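You operate a simulated robot arm through the tools that you are given. There is no shell and no other tool.

You are at the controls of a simulated two-armed robot. One attempt, no reset.

## Task
Mix a batch of filler and run it into cup J-27.
Fine: one pump of water, then one slide of powder; crank smooth; cup docked, spout over it, Feed once; no tint, its dial stays.

Only the result counts: the job must be done as asked and must still hold three seconds after the hand-in. Knocking over, shifting, dropping, spilling or breaking anything else fails it.

## Robot
Two 6-joint arms with two-finger parallel grippers on one trunk that stands fixed in place. Base frame: the origin is at the foot of the trunk, x ahead of it, y to its left, z up; the work surface is at about z = 0.8. Units: m, degrees, N and s.
The left shoulder is at [-0.077, 0.177, 0.832], the right one opposite. With the tool pointing down near the work surface each hand reaches from about 0.1 to 0.72 m from the base axis, measured 20 degrees to its own side. Payload 1.57 kg a hand.
The tool frame of a hand sits at the grasp point between the pads (the TCP): z along the fingers, y along the line on which they close. The tips reach 0.03 m beyond it. Largest opening 0.08 m; finger width 0.017, thickness 0.012; the body of the gripper, 0.04 by 0.082 m, starts 0.08 m behind the TCP.
Orientation is told as [roll, pitch, yaw] about the base's x, y, z axes, in that order, counted from this pose: with the fingers straight down and closing along the base's y, the tool's x points along the base's -x, its y along +y and its z along -z.

## Interface
- The arms move only by the tool drive_tool. It takes "left_motion", "right_motion" or both (then of equal length, played together; a hand with none holds still); each is a list of rows, each a list of 7 numbers: the finger opening in m, from 0 to 0.08, then the shift along the tool's x, y, z in m, then the turn, a rotation vector about the tool's x, y, z in degrees. In form: [[grip, dx, dy, dz, rx, ry, rz], ...]. A call has 1 to 20 rows; each row shifts and turns the commanded pose from where the row before left it, along the tool's axes as they then stand. Each row takes 0.2 s and may step no farther than 0.05 m and 8.6 degrees from the row before; otherwise, or with a gripper value out of range, the whole call is refused. Where a pose cannot be reached the arm comes as near as it can. A force on the tool above 90 N (or 10 N above the force at the start of the call, whichever is more), or a blocked arm, ends the call early, and 0.2 s more pass. Each finger travels about 0.072 m/s and halts on what it meets, pressing with about 21 N; the grip force reading is that of the motor and also rises with nothing between the fingers. The clock runs only during rows and for 0.2 s after the last one: add rows that do not move to give the fingers time. The reply holds the time, the measured pose of the TCP, the force on the tool along the base axes, the opening and the grip force, in the units named above and with some noise, with the torque about the TCP (base axes, N m) and any sound that the robot's microphone picked up.
- Cameras (640 x 400 px; columns grow to the right, rows downward): "scene" is now at [0.0331, 0.0149, 1.5493]; the picture's right is [0.21, -0.98, 0.00], its down [-0.77, -0.17, -0.62] and it looks along [0.61, 0.13, -0.78] (base axes); focal length 327 px, centre (320, 200). "left" rides on the left gripper at [0.072, 0.007, -0.122] in its tool frame; the picture's right is [-0.09, 1.00, 0.00], its down [-0.84, -0.08, -0.54] and it looks along [-0.54, -0.05, 0.84] (tool axes); focal length 238 px, centre (320, 200). "right" rides on the right gripper at [0.072, -0.007, -0.122] in its tool frame; the picture's right is [0.09, 1.00, 0.00], its down [-0.84, 0.08, -0.54] and it looks along [-0.54, 0.05, 0.84] (tool axes); focal length 238 px, centre (320, 200). There is no depth. A picture from a camera that has moved, and an enlarged one, comes with that camera's place and axes in the base frame and with its lens.
- snapshot(camera): a new picture of that camera. No time passes.
- slide_trunk(by): moves the trunk up (or, below 0, down) by that many m; the arms and the scene camera ride with it, the base frame stays. It gives what a move gives, with no picture.
- pan_tilt(pan, tilt): turns the head with the scene camera to pan (to the left, within 143 degrees either way) and tilt (down, from -29 to 69), counted from straight ahead of the robot (the tilt from the chest, where the trunk bows). It gives what a move gives.
- enlarge(camera, box): a new picture of the part [left, top, right, bottom] of that camera's present view, enlarged. No time passes.
- sign_off(): hands the job in; it is judged then, once.

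Places have to be worked out from the pictures, the camera data and where the tool is seen. Open the grippers and draw the arms clear of the work before you hand the job in, unless the task says otherwise.

The tools are called by a JSON object that holds its "api" and its "payload". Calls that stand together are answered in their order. drive_tool: Moves the arms, as the interface text tells. Its arguments: {"type":"object","properties":{"left_motion":{"type":"array","items":{"type":"array","items":{"type":"number"}}},"right_motion":{"type":"array","items":{"type":"array","items":{"type":"number"}}}},"required":[]} The other tools are called the same way: slide_trunk (by) moves the trunk up or down; pan_tilt (pan, tilt) turns the head that bears the scene camera; snapshot (camera) takes a picture; enlarge (camera, box) takes an enlarged picture of a part of a camera's view; sign_off () hands the job in.

At the start:

```text
t: 0.0
left_tool_pos: [0.3675, 0.3993, 1.2361]
left_tcp_rot: [0.1, 0.1, 0.0]
left_ft_force: [0.4, 0.1, -0.7]
left_torque: [-0.01, 0.01, 0.0]
left_grip_width: 0.08
left_grip_force: 0.0
right_tool_pos: [0.4117, -0.0393, 1.2563]
right_tcp_rot: [-0.1, 0.0, 0.1]
right_ft_force: [0.4, 0.5, 0.0]
right_torque: [0.0, 0.01, 0.01]
right_grip_width: 0.08
right_grip_force: 0.2
trunk travel left (down, up): [-0.275, 0.053]
head pan, tilt (commanded): [12.4, 51.6]
```

scene: 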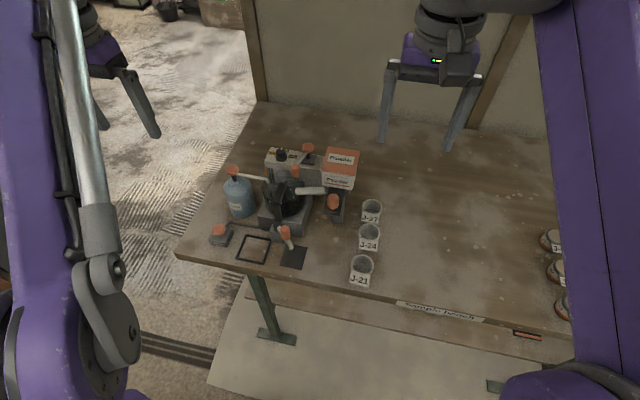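
right: 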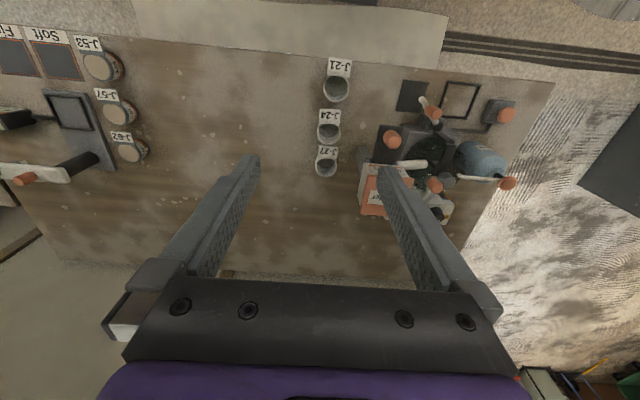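
left: 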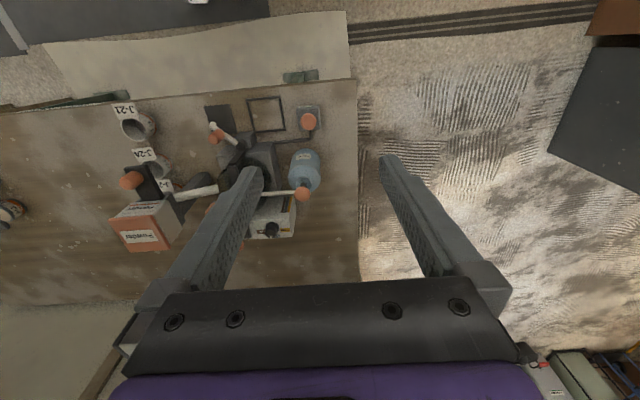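

The scene shows the mixing machine left of centre with cups J-21, J-24 and J-27 to its right. I'll enlarge the machine area to identify each control.

{"api": "enlarge", "payload": {"camera": "scene", "box": [200, 130, 400, 290]}}

{"api": "enlarge", "payload": {"camera": "left", "box": [90, 80, 350, 260]}}

{"api": "enlarge", "payload": {"camera": "right", "box": [300, 50, 540, 230]}}

{"api": "enlarge", "payload": {"camera": "right", "box": [0, 10, 200, 230]}}

```text
2.50 times, centred on (300, 210) of scene
camera zoom: at [0.0331, 0.0149, 1.5493], right [0.21, -0.98, 0.0], down [-0.77, -0.17, -0.62], along [0.61, 0.13, -0.78], focal length 818 px, centre (370, 175)
```

zoom: 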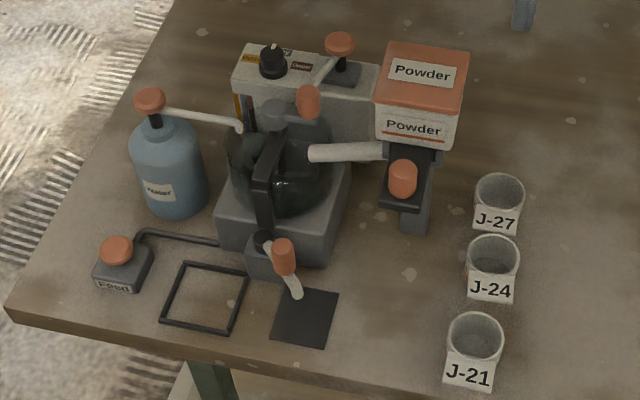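

```text
2.22 times, centred on (220, 170) of left
camera zoom: at [0.297, 0.4073, 1.3588], right [0.09, 1.0, 0.0], down [0.84, -0.08, 0.54], along [0.54, -0.05, -0.84], focal length 530 px, centre (542, 267)
```

zoom: 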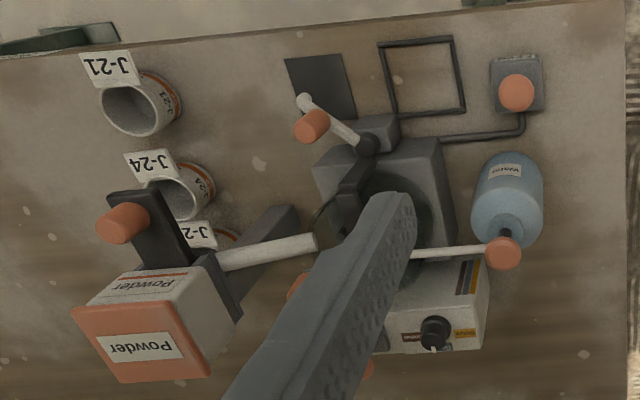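

```text
2.22 times, centred on (420, 140) of right
camera zoom: at [0.3399, -0.0444, 1.378], right [-0.09, 1.0, 0.0], down [0.84, 0.08, 0.54], along [0.54, 0.05, -0.84], focal length 530 px, centre (98, 333)
```

zoom: 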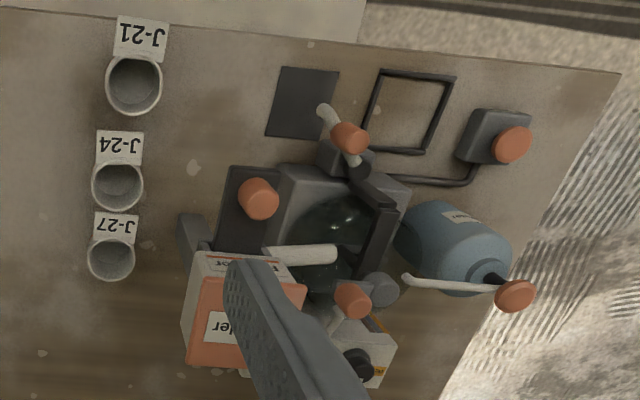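

```text
1.82 times, centred on (100, 120) of right
camera zoom: at [0.3399, -0.0444, 1.378], right [-0.09, 1.0, 0.0], down [0.84, 0.08, 0.54], along [0.54, 0.05, -0.84], focal length 433 px, centre (720, 346)
```

zoom: 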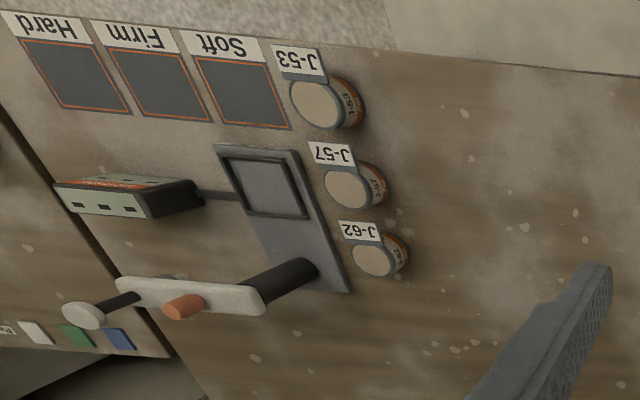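

Rough triangulation puts the Feed button at (0.424, 0.364, 0.854), the pump head at (0.531, 0.345, 0.968), the powder knob at (0.447, 0.078, 1.02), the crank at (0.535, 0.184, 1.0) and the spout grip at (0.423, 0.181, 0.905). I'll bring both hand cameras closer for detail, staying well above everything.

{"api": "drive_tool", "payload": {"left_motion": [[0.08, 0.01, -0.025, 0.03, 0, 0, 0], [0.08, 0.01, -0.025, 0.03, 0, 0, 0], [0.08, 0.01, -0.025, 0.03, 0, 0, 0], [0.08, 0.01, -0.025, 0.025, 0, 0, 0]], "right_motion": [[0.08, 0.01, -0.01, 0.03, 0, 0, 0], [0.08, 0.01, -0.01, 0.03, 0, 0, 0], [0.08, 0.01, -0.01, 0.03, 0, 0, 0], [0.08, 0.0, -0.01, 0.03, 0, 0, 0]]}}

{"api": "snapshot", "payload": {"camera": "left"}}

{"api": "snapshot", "payload": {"camera": "right"}}

{"api": "snapshot", "payload": {"camera": "scene"}}

```text
t: 1.0
left_tool_pos: [0.3274, 0.2998, 1.12]
left_tcp_rot: [0.1, -0.1, 0.1]
left_ft_force: [-0.4, 0.1, 0.5]
left_torque: [0.03, 0.0, 0.01]
left_grip_width: 0.0802
left_grip_force: 0.1
right_tool_pos: [0.3821, -0.078, 1.1376]
right_tcp_rot: [0.1, 0.0, 0.0]
right_ft_force: [0.2, -0.7, -1.3]
right_torque: [0.0, -0.01, -0.01]
right_grip_width: 0.0798
right_grip_force: 0.1
trunk travel left (down, up): [-0.275, 0.053]
head pan, tilt (commanded): [12.4, 51.6]
```

```text
taken
camera left: at [0.2559, 0.3073, 1.2426], right [0.09, 1.0, 0.0], down [0.84, -0.08, 0.54], along [0.54, -0.05, -0.84], focal length 238 px, centre (320, 200)
```

left: 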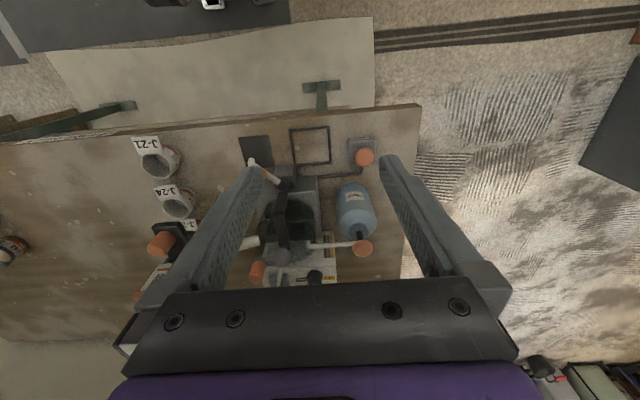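

```text
taken
camera right: at [0.3092, -0.0842, 1.2578], right [-0.09, 1.0, 0.0], down [0.84, 0.08, 0.54], along [0.54, 0.05, -0.84], focal length 238 px, centre (320, 200)
```

right: 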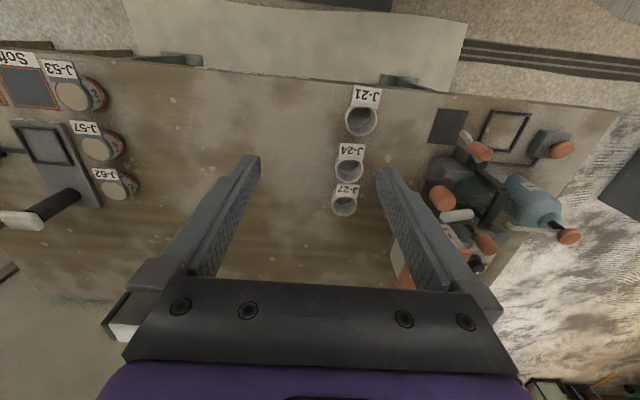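

```text
taken
camera scene: at [0.033, 0.0145, 1.5493], right [0.21, -0.98, 0.0], down [-0.77, -0.17, -0.62], along [0.61, 0.13, -0.78], focal length 327 px, centre (320, 200)
```

scene: 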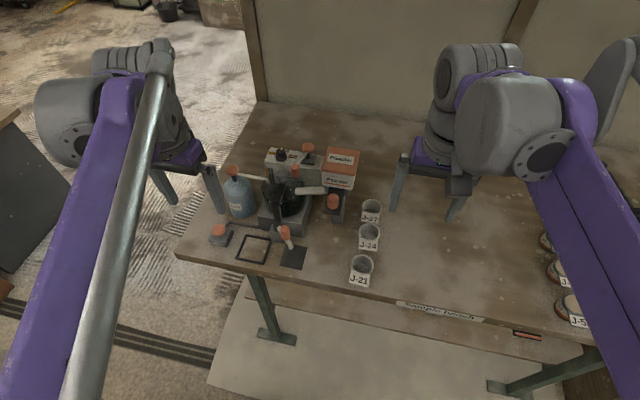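

{"api": "enlarge", "payload": {"camera": "left", "box": [220, 120, 400, 290]}}

{"api": "enlarge", "payload": {"camera": "right", "box": [400, 90, 600, 280]}}

{"api": "enlarge", "payload": {"camera": "scene", "box": [230, 140, 330, 200]}}

{"api": "enlarge", "payload": {"camera": "scene", "box": [230, 190, 350, 270]}}

```text
2.35 times, centred on (310, 205) of left
camera zoom: at [0.2559, 0.3073, 1.2426], right [0.09, 1.0, 0.0], down [0.84, -0.08, 0.54], along [0.54, -0.05, -0.84], focal length 561 px, centre (344, 188)
```

zoom: 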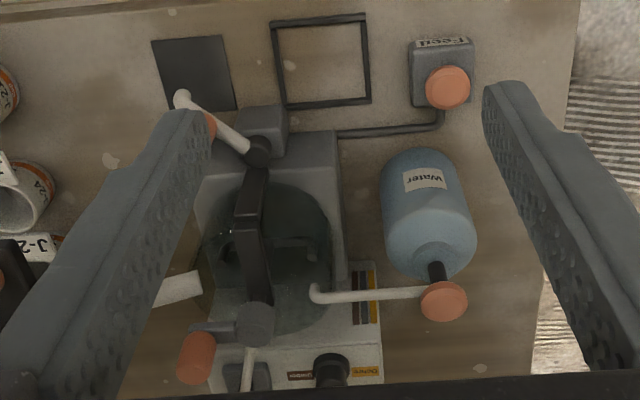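

```text
2.11 times, centred on (500, 185) of right
camera zoom: at [0.3092, -0.0842, 1.2578], right [-0.09, 1.0, 0.0], down [0.84, 0.08, 0.54], along [0.54, 0.05, -0.84], focal length 502 px, centre (-59, 232)
```

zoom: 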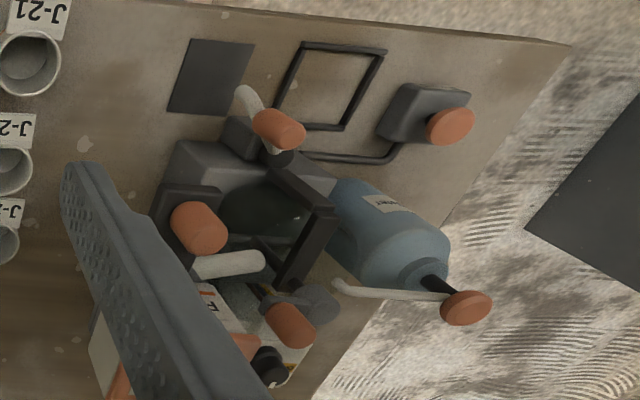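

```text
6.40 times, centred on (280, 170) of scene
camera zoom: at [0.033, 0.0145, 1.5493], right [0.21, -0.98, 0.0], down [-0.77, -0.17, -0.62], along [0.61, 0.13, -0.78], focal length 2094 px, centre (576, 392)
```

zoom: 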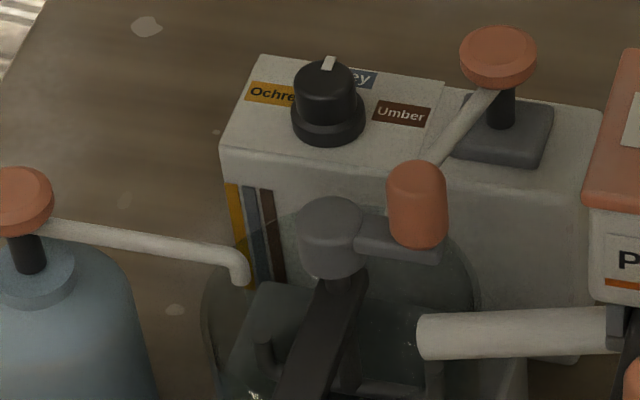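

```text
5.00 times, centred on (290, 230) of scene
camera zoom: at [0.033, 0.0145, 1.5493], right [0.21, -0.98, 0.0], down [-0.77, -0.17, -0.62], along [0.61, 0.13, -0.78], focal length 1636 px, centre (470, 50)
```

zoom: 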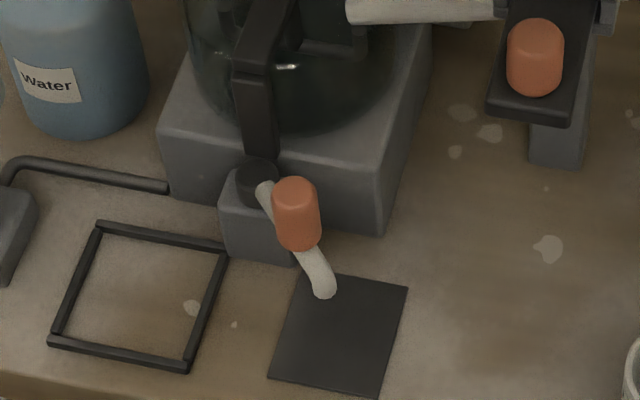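

The dock frame triangulates to (0.4175, 0.275) with about a 66 mm opening, and the spout is parked over the pad beside it. I take the frame to be the dock. The tint dial and tint pump sit behind the bowl and must stay untouched. I'll close the left fingers and go above the water pump head at about (0.531, 0.347).

{"api": "drive_tool", "payload": {"left_motion": [[0.0, 0, 0.0, 0, 0, 0, 0], [0.0, -0.034, 0.008, 0, 0, 0, 0], [0.0, -0.034, 0.008, 0, 0, 0, 0], [0.0, -0.034, 0.008, 0, 0, 0, 0], [0.0, -0.034, 0.008, 0.0, 0, 0, 0], [0.0, -0.034, 0.008, 0.02, 0, 0, 0], [0.0, -0.034, 0.007, 0.03, 0, 0, 0], [0.0, 0, 0, 0.03, 0, 0, 0], [0.0, 0, 0, 0, 0, 0, 0]]}}

{"api": "snapshot", "payload": {"camera": "scene"}}

{"api": "snapshot", "payload": {"camera": "left"}}

{"api": "snapshot", "payload": {"camera": "right"}}

```text
t: 3.0
left_tool_pos: [0.5313, 0.346, 1.0401]
left_tcp_rot: [0.2, 0.0, 0.0]
left_ft_force: [-0.2, -0.8, 0.3]
left_torque: [0.0, -0.01, 0.0]
left_grip_width: 0.0
left_grip_force: 21.4
right_tool_pos: [0.3816, -0.0775, 1.1368]
right_tcp_rot: [-0.1, 0.1, 0.0]
right_ft_force: [0.3, 0.3, 0.0]
right_torque: [-0.01, 0.03, -0.01]
right_grip_width: 0.0799
right_grip_force: 0.1
trunk travel left (down, up): [-0.275, 0.053]
head pan, tilt (commanded): [12.4, 51.6]
```

```text
taken
camera scene: at [0.0337, 0.015, 1.5493], right [0.21, -0.98, 0.0], down [-0.77, -0.17, -0.62], along [0.61, 0.13, -0.78], focal length 327 px, centre (320, 200)
```

scene: 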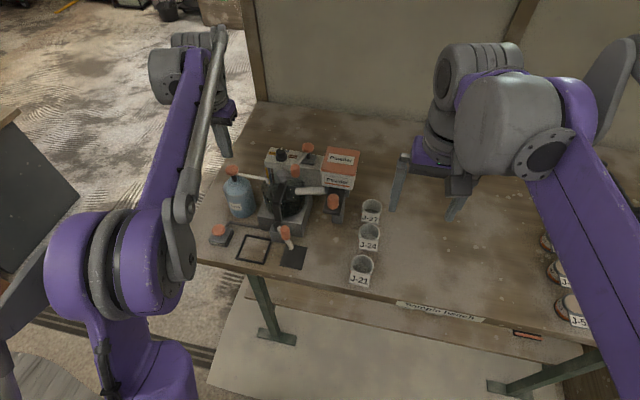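

```text
taken
camera left: at [0.4609, 0.3539, 1.1633], right [0.09, 1.0, 0.0], down [0.84, -0.08, 0.54], along [0.54, -0.05, -0.84], focal length 238 px, centre (320, 200)
```

left: 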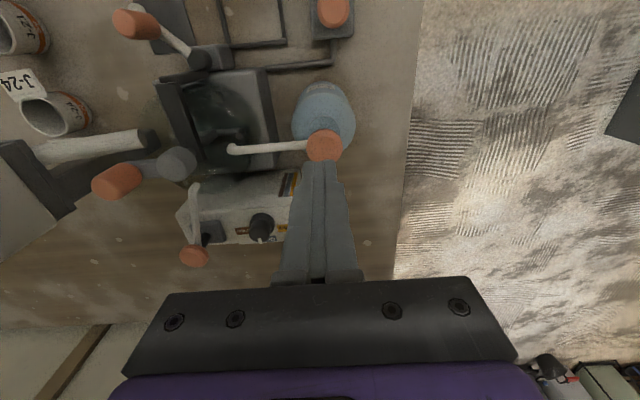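

```text
taken
camera right: at [0.3101, -0.0836, 1.2581], right [-0.09, 1.0, 0.0], down [0.84, 0.08, 0.54], along [0.54, 0.05, -0.84], focal length 238 px, centre (320, 200)
```

right: 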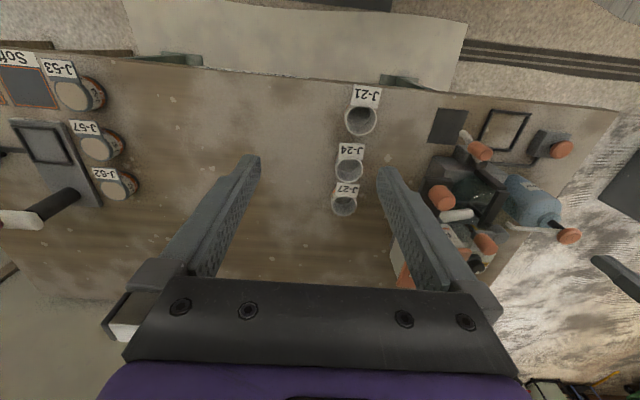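

The fingertips match my scene camera model. With three rays the pump head is at (0.537, 0.351, 0.960), so I'll shift 5 mm in x and y and lower to just above it.

{"api": "drive_tool", "payload": {"left_motion": [[0.0, -0.0055, 0.005, 0, 0, 0, 0], [0.0, 0, 0, 0.015, 0, 0, 0], [0.0, 0, 0, 0.012, 0, 0, 0], [0.0, 0, 0, 0.005, 0, 0, 0]]}}

{"api": "enlarge", "payload": {"camera": "scene", "box": [190, 140, 290, 220]}}

{"api": "snapshot", "payload": {"camera": "left"}}

{"api": "enlarge", "payload": {"camera": "right", "box": [480, 150, 640, 300]}}

```text
t: 4.0
left_tool_pos: [0.5383, 0.3518, 1.0088]
left_tcp_rot: [0.1, 0.1, 0.1]
left_ft_force: [0.2, 0.3, -1.1]
left_torque: [-0.01, 0.01, 0.03]
left_grip_width: 0.0
left_grip_force: 21.2
right_tool_pos: [0.3809, -0.0789, 1.1372]
right_tcp_rot: [0.1, 0.1, 0.0]
right_ft_force: [-0.5, 0.4, 1.1]
right_torque: [-0.01, 0.0, 0.02]
right_grip_width: 0.0799
right_grip_force: 0.0
trunk travel left (down, up): [-0.275, 0.053]
head pan, tilt (commanded): [12.4, 51.6]
```

```text
5.00 times, centred on (240, 180) of scene
camera zoom: at [0.0332, 0.0149, 1.5493], right [0.21, -0.98, 0.0], down [-0.77, -0.17, -0.62], along [0.61, 0.13, -0.78], focal length 1636 px, centre (720, 300)
```

zoom: 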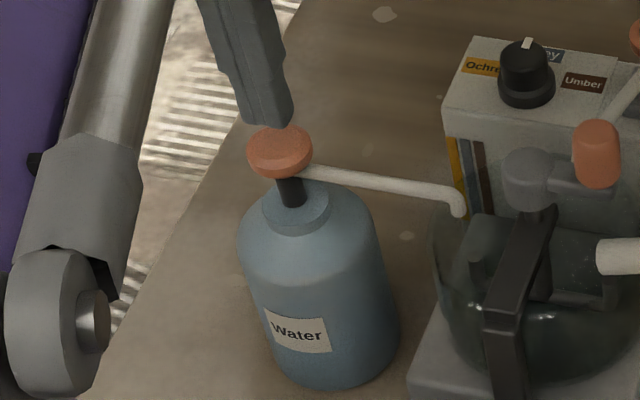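

```text
taken
camera left: at [0.4666, 0.3593, 1.1318], right [0.09, 1.0, 0.0], down [0.84, -0.08, 0.54], along [0.54, -0.05, -0.84], focal length 238 px, centre (320, 200)
```

left: 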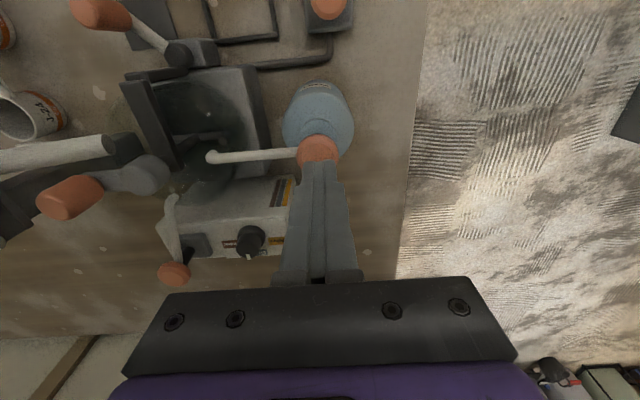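

```text
2.67 times, centred on (560, 225) of right
camera zoom: at [0.3097, -0.0836, 1.2582], right [-0.09, 1.0, 0.0], down [0.84, 0.08, 0.54], along [0.54, 0.05, -0.84], focal length 636 px, centre (-320, 133)
```

zoom: 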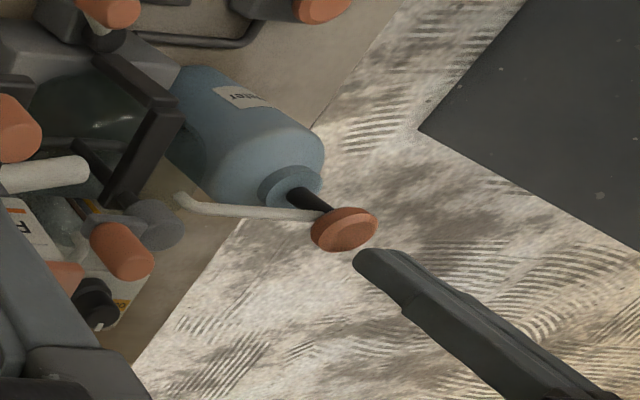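

Tips are about 12 mm above the pump head and nearly centred on it. I'll ease down 20 mm in small steps and check the force.

{"api": "drive_tool", "payload": {"left_motion": [[0.0, 0, -0.002, 0.004, 0, 0, 0], [0.0, 0, 0, 0.004, 0, 0, 0], [0.0, 0, 0, 0.004, 0, 0, 0], [0.0, 0, 0, 0.004, 0, 0, 0], [0.0, 0, 0, 0.004, 0, 0, 0]]}}

{"api": "enlarge", "payload": {"camera": "scene", "box": [190, 140, 290, 220]}}

```text
t: 5.2
left_tool_pos: [0.5374, 0.3513, 0.9902]
left_tcp_rot: [0.0, 0.0, -0.1]
left_ft_force: [0.7, 1.3, 5.6]
left_torque: [0.01, -0.04, -0.05]
left_grip_width: 0.0
left_grip_force: 20.9
right_tool_pos: [0.3826, -0.0782, 1.1358]
right_tcp_rot: [0.1, 0.0, 0.0]
right_ft_force: [-0.1, -1.0, 0.9]
right_torque: [0.02, -0.02, 0.0]
right_grip_width: 0.0797
right_grip_force: 0.2
trunk travel left (down, up): [-0.275, 0.053]
head pan, tilt (commanded): [12.4, 51.6]
```

```text
5.00 times, centred on (240, 180) of scene
camera zoom: at [0.0329, 0.0148, 1.5494], right [0.21, -0.98, 0.0], down [-0.77, -0.17, -0.62], along [0.61, 0.13, -0.78], focal length 1636 px, centre (720, 300)
```

zoom: 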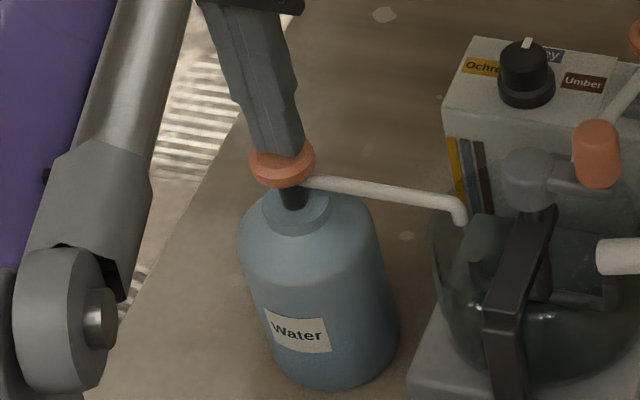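

Contact is made at about 6 N and the knob is moving down with the stem. I'll keep pressing.

{"api": "drive_tool", "payload": {"left_motion": [[0.0, 0, 0, 0.004, 0, 0, 0], [0.0, 0, 0, 0.004, 0, 0, 0], [0.0, 0, 0, 0.003, 0, 0, 0]]}}

{"api": "enlarge", "payload": {"camera": "scene", "box": [190, 140, 290, 220]}}

```text
t: 6.0
left_tool_pos: [0.5372, 0.3501, 0.9838]
left_tcp_rot: [0.3, -0.4, 0.1]
left_ft_force: [23.5, 10.9, 68.7]
left_torque: [0.3, -0.57, -0.18]
left_grip_width: 0.0
left_grip_force: 21.1
right_tool_pos: [0.38, -0.0794, 1.1375]
right_tcp_rot: [0.1, -0.2, 0.1]
right_ft_force: [0.5, 0.3, 0.3]
right_torque: [0.01, 0.04, 0.02]
right_grip_width: 0.08
right_grip_force: 0.0
trunk travel left (down, up): [-0.275, 0.053]
head pan, tilt (commanded): [12.4, 51.6]
```

```text
5.00 times, centred on (240, 180) of scene
camera zoom: at [0.0305, 0.0126, 1.5503], right [0.21, -0.98, 0.0], down [-0.76, -0.17, -0.62], along [0.61, 0.13, -0.78], focal length 1636 px, centre (720, 300)
```

zoom: 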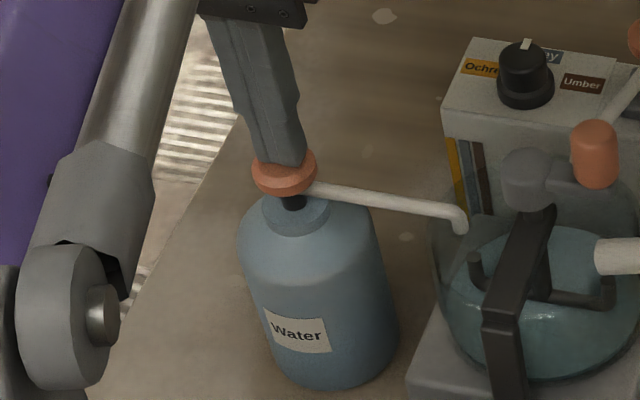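

The pump has bottomed out (force rose to 69 N) and water now shows in the bowl. I'll lift straight off so the head returns, going 8 cm up.

{"api": "drive_tool", "payload": {"left_motion": [[0.0, 0, 0, -0.01, 0, 0, 0], [0.0, 0, 0, -0.02, 0, 0, 0], [0.0, 0, 0, -0.03, 0, 0, 0], [0.0, 0, 0, -0.04, 0, 0, 0], [0.0, 0, 0, 0, 0, 0, 0]]}}

{"api": "snapshot", "payload": {"camera": "scene"}}

{"api": "enlarge", "payload": {"camera": "scene", "box": [210, 140, 370, 240]}}

```text
t: 7.2
left_tool_pos: [0.5382, 0.3503, 1.078]
left_tcp_rot: [0.0, 0.0, 0.0]
left_ft_force: [0.8, 0.7, -0.6]
left_torque: [0.01, -0.02, -0.01]
left_grip_width: 0.0001
left_grip_force: 20.8
right_tool_pos: [0.3825, -0.0781, 1.1358]
right_tcp_rot: [-0.1, 0.0, 0.0]
right_ft_force: [0.2, 0.5, -0.3]
right_torque: [-0.03, -0.06, 0.03]
right_grip_width: 0.08
right_grip_force: 0.0
trunk travel left (down, up): [-0.275, 0.053]
head pan, tilt (commanded): [12.4, 51.6]
```

```text
taken
camera scene: at [0.0335, 0.0152, 1.5492], right [0.21, -0.98, 0.0], down [-0.77, -0.17, -0.62], along [0.61, 0.13, -0.78], focal length 327 px, centre (320, 200)
```

scene: 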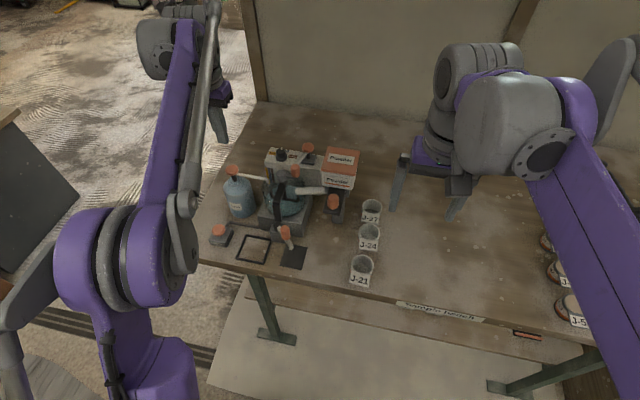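

```text
4.00 times, centred on (290, 190) of scene
camera zoom: at [0.0335, 0.0152, 1.5492], right [0.21, -0.98, 0.0], down [-0.77, -0.17, -0.62], along [0.61, 0.13, -0.78], focal length 1308 px, centre (440, 240)
```

zoom: 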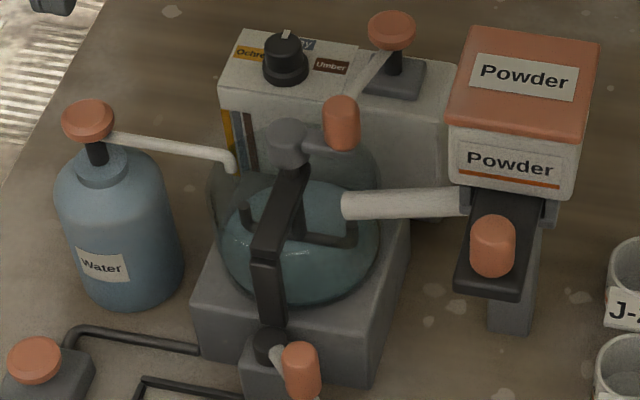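

The bowl holds water and the pump head is back up. Next is the powder slide. Its orange grip is an upright cylinder at about (0.451, 0.079, z 0.99 to 1.03), in front of the box whose face is at x=0.512 and top at z=1.037. I'll bring the right hand above it.

{"api": "drive_tool", "payload": {"right_motion": [[0.06, -0.017, 0.039, 0.009, 0, 0, 0], [0.06, -0.017, 0.039, 0.009, 0, 0, 0], [0.06, -0.017, 0.039, 0.009, 0, 0, 0], [0.06, -0.017, 0.0395, 0.009, 0, 0, 0], [0.06, 0, 0, 0, 0, 0, 0]]}}

{"api": "snapshot", "payload": {"camera": "right"}}

{"api": "snapshot", "payload": {"camera": "scene"}}

{"api": "snapshot", "payload": {"camera": "left"}}

```text
t: 8.4
left_tool_pos: [0.5374, 0.3498, 1.079]
left_tcp_rot: [0.1, -0.1, 0.0]
left_ft_force: [-0.6, 0.0, 0.4]
left_torque: [0.0, 0.02, 0.03]
left_grip_width: 0.0
left_grip_force: 20.9
right_tool_pos: [0.4506, 0.0784, 1.1006]
right_tcp_rot: [-0.1, 0.0, 0.0]
right_ft_force: [-0.8, -0.1, 0.1]
right_torque: [0.01, -0.01, 0.04]
right_grip_width: 0.0598
right_grip_force: 0.0
trunk travel left (down, up): [-0.275, 0.053]
head pan, tilt (commanded): [12.4, 51.6]
```

```text
taken
camera right: at [0.3777, 0.072, 1.2225], right [-0.09, 1.0, 0.0], down [0.84, 0.08, 0.54], along [0.54, 0.05, -0.84], focal length 238 px, centre (320, 200)
```

right: 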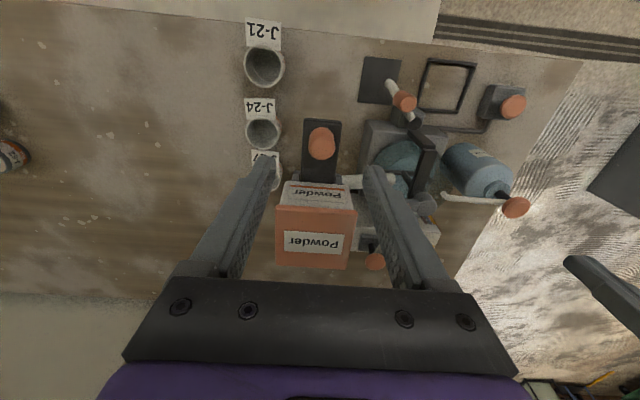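

```text
taken
camera scene: at [0.0324, 0.0141, 1.5493], right [0.21, -0.98, 0.0], down [-0.77, -0.17, -0.62], along [0.61, 0.13, -0.78], focal length 327 px, centre (320, 200)
```

scene: 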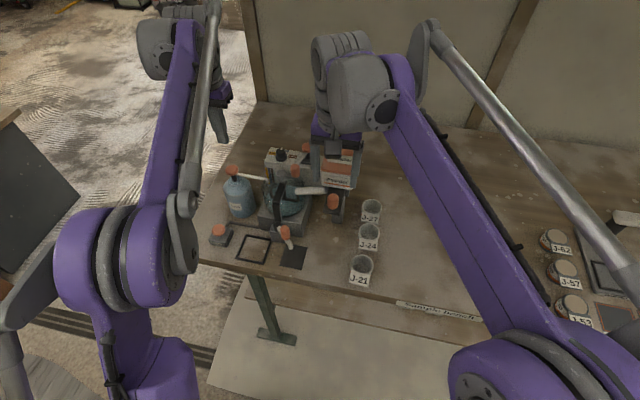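

```text
taken
camera left: at [0.466, 0.357, 1.2019], right [0.09, 1.0, 0.0], down [0.84, -0.08, 0.54], along [0.54, -0.05, -0.84], focal length 238 px, centre (320, 200)
```

left: 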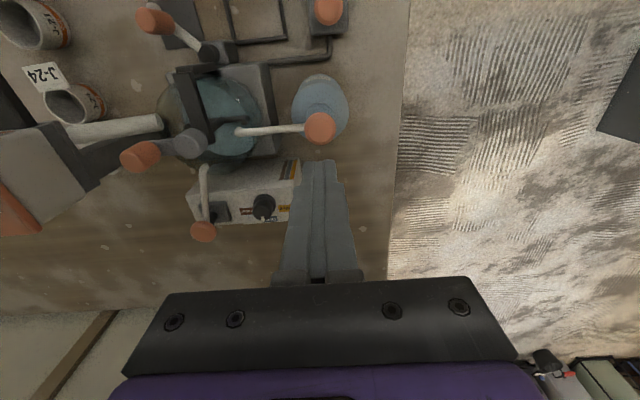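

The grip sits midway between the right fingers at about (0.452, 0.079). I'll lower the open fingers to TCP z=1.022, with the tips just above the slide plate.

{"api": "drive_tool", "payload": {"right_motion": [[0.06, 0, 0.001, 0.02, 0, 0, 0], [0.06, -0.001, 0, 0.02, 0, 0, 0], [0.06, 0, 0, 0.018, 0, 0, 0], [0.06, 0, 0, 0.014, 0, 0, 0], [0.06, 0, 0, 0.006, 0, 0, 0]]}}

{"api": "snapshot", "payload": {"camera": "right"}}

{"api": "enlarge", "payload": {"camera": "scene", "box": [280, 140, 400, 240]}}

{"api": "enlarge", "payload": {"camera": "left", "box": [0, 60, 220, 230]}}

```text
t: 9.6
left_tool_pos: [0.5374, 0.3499, 1.0777]
left_tcp_rot: [0.1, -0.1, -0.1]
left_ft_force: [-0.6, 0.3, -0.2]
left_torque: [-0.02, -0.02, -0.03]
left_grip_width: 0.0
left_grip_force: 21.0
right_tool_pos: [0.4516, 0.0784, 1.0218]
right_tcp_rot: [0.0, 0.0, 0.0]
right_ft_force: [-0.8, 0.0, 0.7]
right_torque: [-0.01, 0.01, -0.01]
right_grip_width: 0.06
right_grip_force: 0.0
trunk travel left (down, up): [-0.275, 0.053]
head pan, tilt (commanded): [12.4, 51.6]
```

```text
taken
camera right: at [0.3792, 0.0729, 1.1435], right [-0.09, 1.0, 0.0], down [0.84, 0.08, 0.54], along [0.54, 0.05, -0.84], focal length 238 px, centre (320, 200)
```

right: 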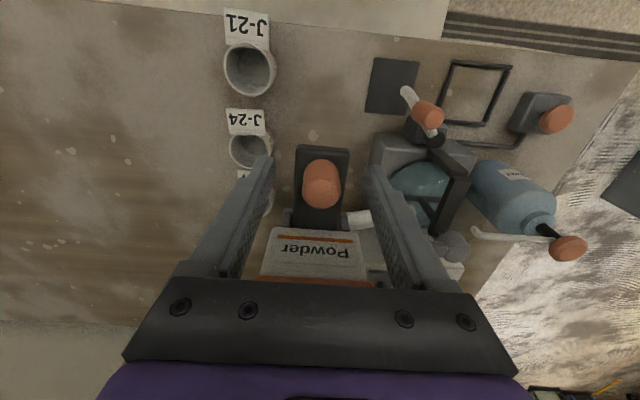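

```text
4.00 times, centred on (340, 190) of scene
camera zoom: at [0.0332, 0.015, 1.5493], right [0.21, -0.98, 0.0], down [-0.77, -0.17, -0.62], along [0.61, 0.13, -0.78], focal length 1308 px, centre (240, 240)
```

zoom: 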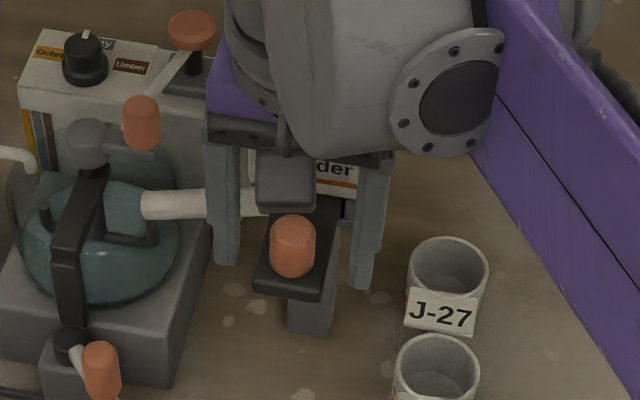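

```text
2.35 times, centred on (110, 145) of left
camera zoom: at [0.4667, 0.3578, 1.2014], right [0.09, 1.0, 0.0], down [0.84, -0.08, 0.54], along [0.54, -0.05, -0.84], focal length 561 px, centre (814, 329)
```

zoom: 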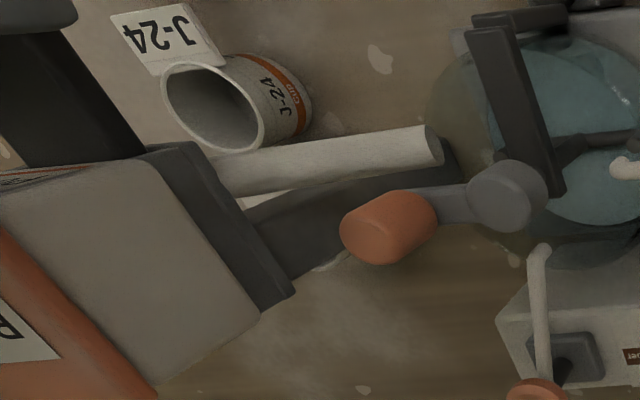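

Both fingers straddle the slide grip with nothing touched. I'll shift 2 mm forward and 1 mm left, then close on it.

{"api": "drive_tool", "payload": {"right_motion": [[0.06, -0.002, 0.001, 0, 0, 0, 0], [0.0, 0, 0, 0, 0, 0, 0], [0.0, 0, 0, 0, 0, 0, 0], [0.0, 0, 0, 0, 0, 0, 0]]}}

{"api": "snapshot", "payload": {"camera": "right"}}

```text
t: 10.6
left_tool_pos: [0.5368, 0.3496, 1.0769]
left_tcp_rot: [0.1, 0.0, 0.1]
left_ft_force: [0.1, -0.2, -0.7]
left_torque: [-0.03, 0.0, -0.01]
left_grip_width: 0.0001
left_grip_force: 21.6
right_tool_pos: [0.4516, 0.0803, 1.0216]
right_tcp_rot: [0.1, 0.0, 0.1]
right_ft_force: [0.3, 0.4, -1.9]
right_torque: [0.05, -0.04, -0.03]
right_grip_width: 0.0378
right_grip_force: 44.0
trunk travel left (down, up): [-0.275, 0.053]
head pan, tilt (commanded): [12.4, 51.6]
```

```text
taken
camera right: at [0.3809, 0.074, 1.1438], right [-0.09, 1.0, 0.0], down [0.84, 0.08, 0.54], along [0.54, 0.05, -0.84], focal length 238 px, centre (320, 200)
```

right: 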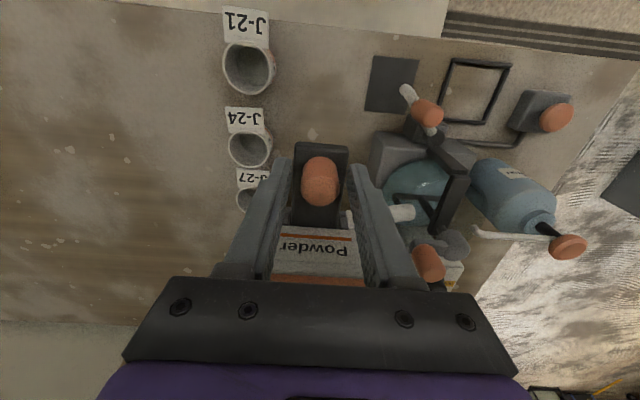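

The fingers stopped at 38 mm, which is the width of the slide plate and not the thinner knob, so the tips are on the plate edges. I'll open, rise 12 mm and close on the orange grip itself.

{"api": "drive_tool", "payload": {"right_motion": [[0.06, 0, 0, 0, 0, 0, 0], [0.06, 0, 0, 0, 0, 0, 0], [0.06, 0, 0, -0.006, 0, 0, 0], [0.06, 0, 0, -0.006, 0, 0, 0], [0.0, 0, 0, 0, 0, 0, 0], [0.0, 0, 0, 0, 0, 0, 0], [0.0, 0, 0, 0, 0, 0, 0]]}}

{"api": "snapshot", "payload": {"camera": "right"}}

{"api": "enlarge", "payload": {"camera": "scene", "box": [280, 140, 400, 240]}}

```text
t: 12.2
left_tool_pos: [0.5367, 0.3495, 1.0792]
left_tcp_rot: [0.1, 0.1, 0.0]
left_ft_force: [0.8, 0.5, 0.3]
left_torque: [0.0, -0.02, 0.01]
left_grip_width: 0.0
left_grip_force: 20.8
right_tool_pos: [0.4532, 0.0807, 1.0338]
right_tcp_rot: [0.0, 0.0, 0.0]
right_ft_force: [0.0, -2.8, 2.1]
right_torque: [0.34, 0.02, 0.01]
right_grip_width: 0.0229
right_grip_force: 35.1
trunk travel left (down, up): [-0.275, 0.053]
head pan, tilt (commanded): [12.4, 51.6]
```

```text
taken
camera right: at [0.3811, 0.074, 1.1561], right [-0.09, 1.0, 0.0], down [0.84, 0.08, 0.54], along [0.54, 0.05, -0.84], focal length 238 px, centre (320, 200)
```

right: 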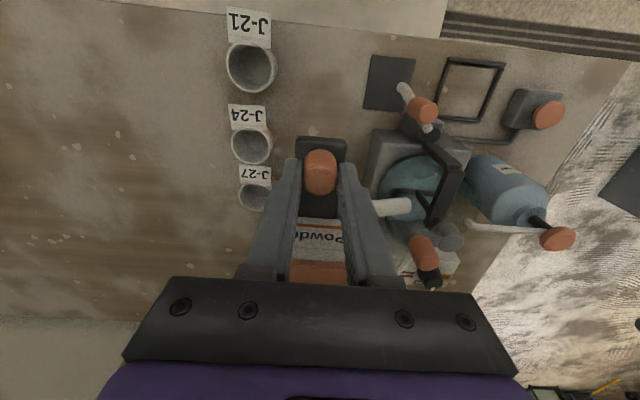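

```text
4.00 times, centred on (340, 190) of scene
camera zoom: at [0.033, 0.0149, 1.5493], right [0.21, -0.98, 0.0], down [-0.77, -0.17, -0.62], along [0.61, 0.13, -0.78], focal length 1308 px, centre (240, 240)
```

zoom: 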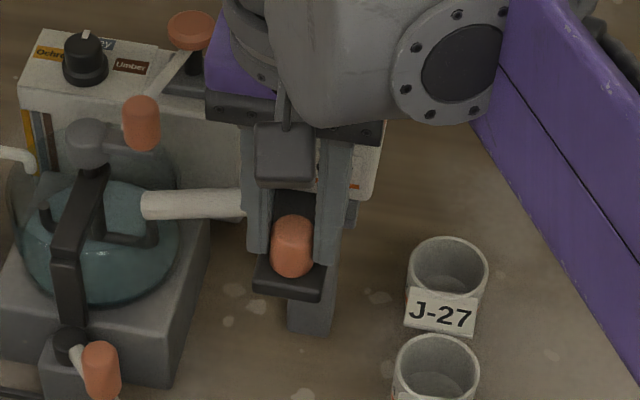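

The grip is held at 23 mm width. I'll test the slide direction with a small 4 mm push toward the box, reading the force and position.

{"api": "drive_tool", "payload": {"right_motion": [[0.0, -0.002, 0, 0, 0, 0, 0], [0.0, -0.002, 0, 0, 0, 0, 0]]}}

```text
t: 12.8
left_tool_pos: [0.5348, 0.3504, 1.0774]
left_tcp_rot: [0.0, 0.0, 0.0]
left_ft_force: [0.9, 0.1, 0.2]
left_torque: [-0.01, 0.03, 0.01]
left_grip_width: 0.0003
left_grip_force: 21.1
right_tool_pos: [0.4535, 0.0788, 1.0352]
right_tcp_rot: [-0.1, 0.1, 0.0]
right_ft_force: [-19.8, -4.1, -11.1]
right_torque: [0.31, 0.22, -0.04]
right_grip_width: 0.0229
right_grip_force: 35.5
trunk travel left (down, up): [-0.275, 0.053]
head pan, tilt (commanded): [12.4, 51.6]
```

The push met about 20 N with no motion, so the slide is already home against its stop and has to be pulled out toward me. I'll reverse and pull gently.

{"api": "drive_tool", "payload": {"right_motion": [[0.0, 0.004, 0, 0, 0, 0, 0], [0.0, 0.003, 0, 0, 0, 0, 0], [0.0, 0.003, 0, 0, 0, 0, 0]]}}

{"api": "enlarge", "payload": {"camera": "scene", "box": [280, 140, 400, 240]}}

```text
t: 13.6
left_tool_pos: [0.5367, 0.35, 1.0791]
left_tcp_rot: [0.1, 0.0, 0.0]
left_ft_force: [0.0, -0.6, -0.3]
left_torque: [-0.01, 0.01, -0.02]
left_grip_width: 0.0001
left_grip_force: 21.0
right_tool_pos: [0.4474, 0.0799, 1.0337]
right_tcp_rot: [0.0, -0.3, 0.1]
right_ft_force: [0.6, -3.0, 0.4]
right_torque: [0.26, -0.96, 0.02]
right_grip_width: 0.0228
right_grip_force: 35.8
trunk travel left (down, up): [-0.275, 0.053]
head pan, tilt (commanded): [12.4, 51.6]
```

```text
4.00 times, centred on (340, 190) of scene
camera zoom: at [0.033, 0.0146, 1.5494], right [0.21, -0.98, 0.0], down [-0.77, -0.17, -0.62], along [0.61, 0.13, -0.78], focal length 1308 px, centre (240, 240)
```

zoom: 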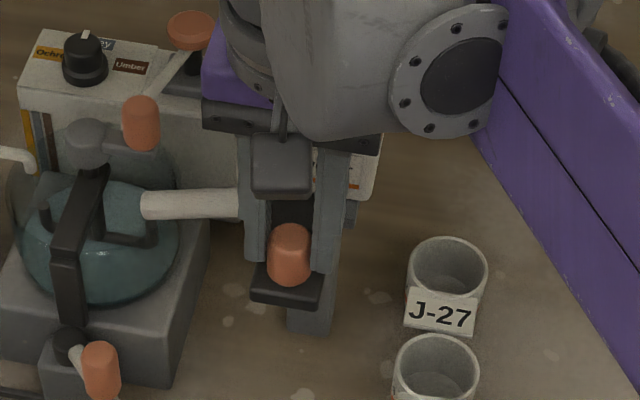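

The slide follows outward with little resistance. I'll keep pulling in 4 mm steps.

{"api": "drive_tool", "payload": {"right_motion": [[0.0, 0.004, 0, 0, 0, 0, 0], [0.0, 0.004, 0, 0, 0, 0, 0], [0.0, 0.004, 0, 0, 0, 0, 0], [0.0, 0.004, 0, 0, 0, 0, 0], [0.0, 0.004, 0, 0, 0, 0, 0]]}}

{"api": "enlarge", "payload": {"camera": "scene", "box": [250, 140, 370, 240]}}

```text
t: 14.8
left_tool_pos: [0.5376, 0.349, 1.0794]
left_tcp_rot: [0.0, -0.1, 0.0]
left_ft_force: [-0.7, -0.5, -0.3]
left_torque: [-0.01, 0.02, -0.02]
left_grip_width: 0.0
left_grip_force: 20.8
right_tool_pos: [0.4268, 0.0802, 1.035]
right_tcp_rot: [0.0, 0.0, 0.1]
right_ft_force: [-0.1, -1.2, 7.1]
right_torque: [-0.39, 0.03, -0.03]
right_grip_width: 0.0229
right_grip_force: 35.5
trunk travel left (down, up): [-0.275, 0.053]
head pan, tilt (commanded): [12.4, 51.6]
```

```text
4.00 times, centred on (310, 190) of scene
camera zoom: at [0.0327, 0.0146, 1.5493], right [0.21, -0.98, 0.0], down [-0.77, -0.17, -0.62], along [0.61, 0.13, -0.78], focal length 1308 px, centre (360, 240)
```

zoom: 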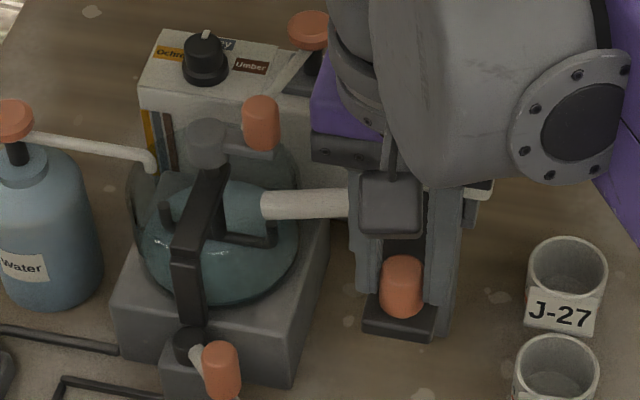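

It has come out about 27 mm with no stop yet. I'll continue 16 mm more.

{"api": "drive_tool", "payload": {"right_motion": [[0.0, 0.004, 0, 0, 0, 0, 0], [0.0, 0.004, 0, 0, 0, 0, 0], [0.0, 0.004, 0, 0, 0, 0, 0], [0.0, 0.004, 0, 0, 0, 0, 0]]}}

{"api": "enlarge", "payload": {"camera": "scene", "box": [250, 140, 370, 240]}}

```text
t: 15.8
left_tool_pos: [0.5382, 0.3505, 1.0786]
left_tcp_rot: [0.1, 0.0, -0.1]
left_ft_force: [-0.2, 0.0, 0.1]
left_torque: [0.0, 0.0, -0.02]
left_grip_width: 0.0
left_grip_force: 21.3
right_tool_pos: [0.412, 0.0798, 1.0355]
right_tcp_rot: [0.1, -0.2, 0.0]
right_ft_force: [14.7, 0.2, 17.1]
right_torque: [-0.3, 0.08, 0.05]
right_grip_width: 0.0229
right_grip_force: 35.4
trunk travel left (down, up): [-0.275, 0.053]
head pan, tilt (commanded): [12.4, 51.6]
```

```text
4.00 times, centred on (310, 190) of scene
camera zoom: at [0.0342, 0.0147, 1.5495], right [0.21, -0.98, 0.0], down [-0.77, -0.17, -0.62], along [0.61, 0.13, -0.78], focal length 1308 px, centre (360, 240)
```

zoom: 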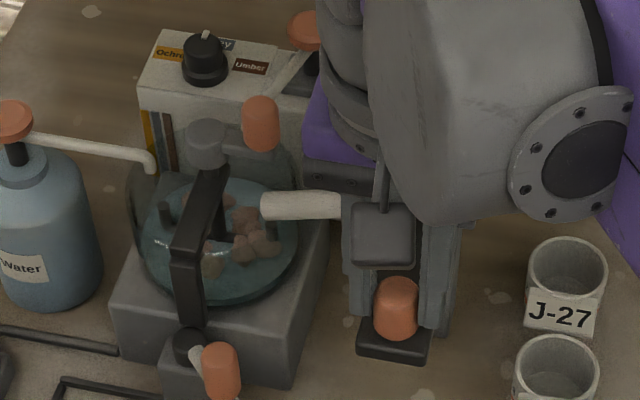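

Powder lumps have dropped into the bowl and the force shows the slide at its outer stop after about 41 mm, so that is one slide. I'll push it back home in the same grip.

{"api": "drive_tool", "payload": {"right_motion": [[0.0, -0.005, 0, 0, 0, 0, 0], [0.0, -0.005, 0, 0, 0, 0, 0], [0.0, -0.005, 0, 0, 0, 0, 0], [0.0, -0.005, 0, 0, 0, 0, 0], [0.0, -0.005, 0, 0, 0, 0, 0], [0.0, -0.005, 0, 0, 0, 0, 0], [0.0, -0.005, 0, 0, 0, 0, 0], [0.0, -0.005, 0, 0, 0, 0, 0], [0.0, -0.003, 0, 0, 0, 0, 0]]}}

{"api": "enlarge", "payload": {"camera": "scene", "box": [250, 140, 370, 240]}}

```text
t: 17.8
left_tool_pos: [0.537, 0.35, 1.079]
left_tcp_rot: [0.1, -0.1, 0.0]
left_ft_force: [0.4, -0.6, 0.5]
left_torque: [0.02, 0.05, 0.01]
left_grip_width: 0.0
left_grip_force: 21.3
right_tool_pos: [0.4537, 0.0792, 1.0346]
right_tcp_rot: [0.0, 0.0, 0.0]
right_ft_force: [-5.9, -2.9, -4.8]
right_torque: [-0.39, -0.3, 0.0]
right_grip_width: 0.0233
right_grip_force: 35.7
trunk travel left (down, up): [-0.275, 0.053]
head pan, tilt (commanded): [12.4, 51.6]
```

```text
4.00 times, centred on (310, 190) of scene
camera zoom: at [0.0324, 0.0146, 1.5492], right [0.21, -0.98, 0.0], down [-0.77, -0.17, -0.62], along [0.61, 0.13, -0.78], focal length 1308 px, centre (360, 240)
```

zoom: 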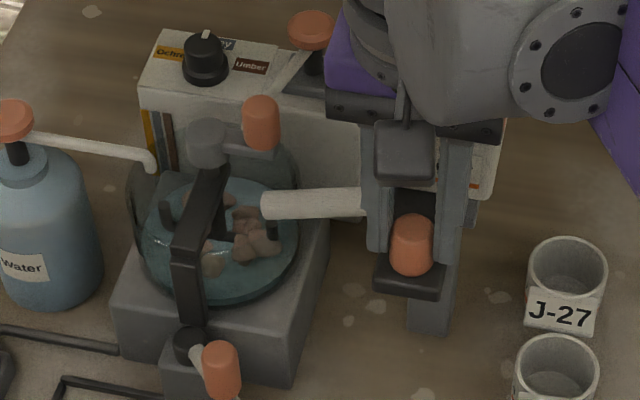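

The slide is home again and the bowl holds one charge of lumps. I'll open, lift straight up and draw the right hand back and to the right.

{"api": "drive_tool", "payload": {"right_motion": [[0.05, 0, 0, 0, 0, 0, 0], [0.05, 0, 0, 0, 0, 0, 0], [0.05, 0, 0, -0.03, 0, 0, 0], [0.05, 0, 0, -0.04, 0, 0, 0], [0.05, 0.02, 0, -0.04, 0, 0, 0], [0.05, 0.03, -0.04, -0.01, 0, 0, 0], [0.05, 0.02, -0.045, 0, 0, 0, 0], [0.05, 0, -0.045, 0, 0, 0, 0], [0.05, 0, -0.045, 0, 0, 0, 0], [0.05, 0, -0.045, 0, 0, 0, 0]]}}

{"api": "snapshot", "payload": {"camera": "scene"}}

{"api": "enlarge", "payload": {"camera": "scene", "box": [220, 140, 370, 240]}}

{"api": "enlarge", "payload": {"camera": "left", "box": [80, 60, 280, 220]}}

```text
refused: row 6 steps farther than a row can; nothing moved
```

```text
taken
camera scene: at [0.0324, 0.0146, 1.5492], right [0.21, -0.98, 0.0], down [-0.77, -0.17, -0.62], along [0.61, 0.13, -0.78], focal length 327 px, centre (320, 200)
```

scene: 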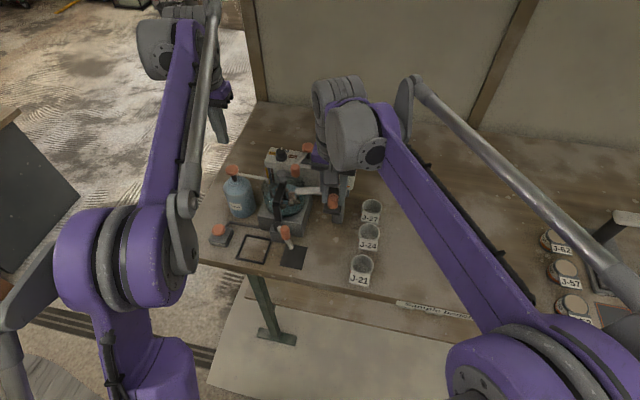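

```text
4.00 times, centred on (295, 190) of scene
camera zoom: at [0.0324, 0.0146, 1.5492], right [0.21, -0.98, 0.0], down [-0.77, -0.17, -0.62], along [0.61, 0.13, -0.78], focal length 1308 px, centre (420, 240)
```

zoom: 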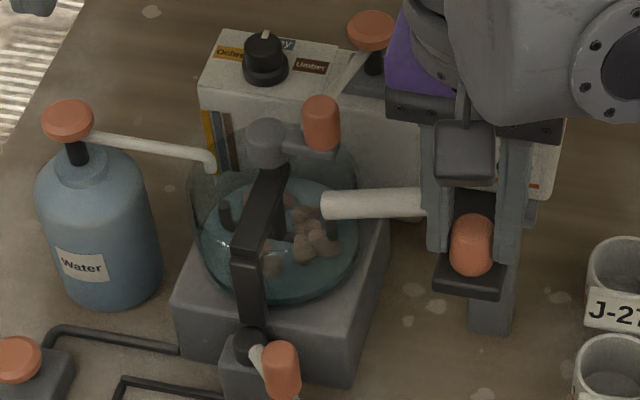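

```text
2.50 times, centred on (180, 140) of left
camera zoom: at [0.466, 0.3575, 1.2016], right [0.09, 1.0, 0.0], down [0.84, -0.08, 0.54], along [0.54, -0.05, -0.84], focal length 596 px, centre (670, 350)
```

zoom: 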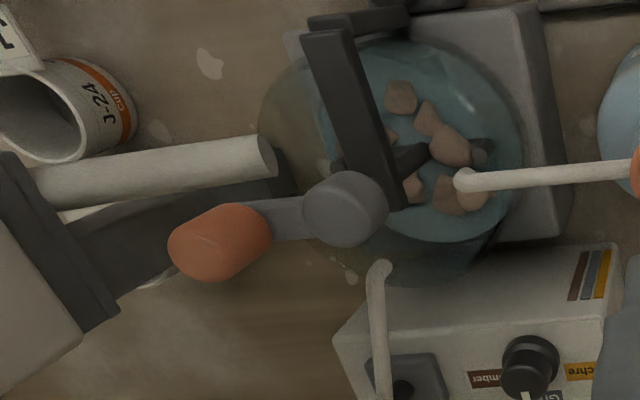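

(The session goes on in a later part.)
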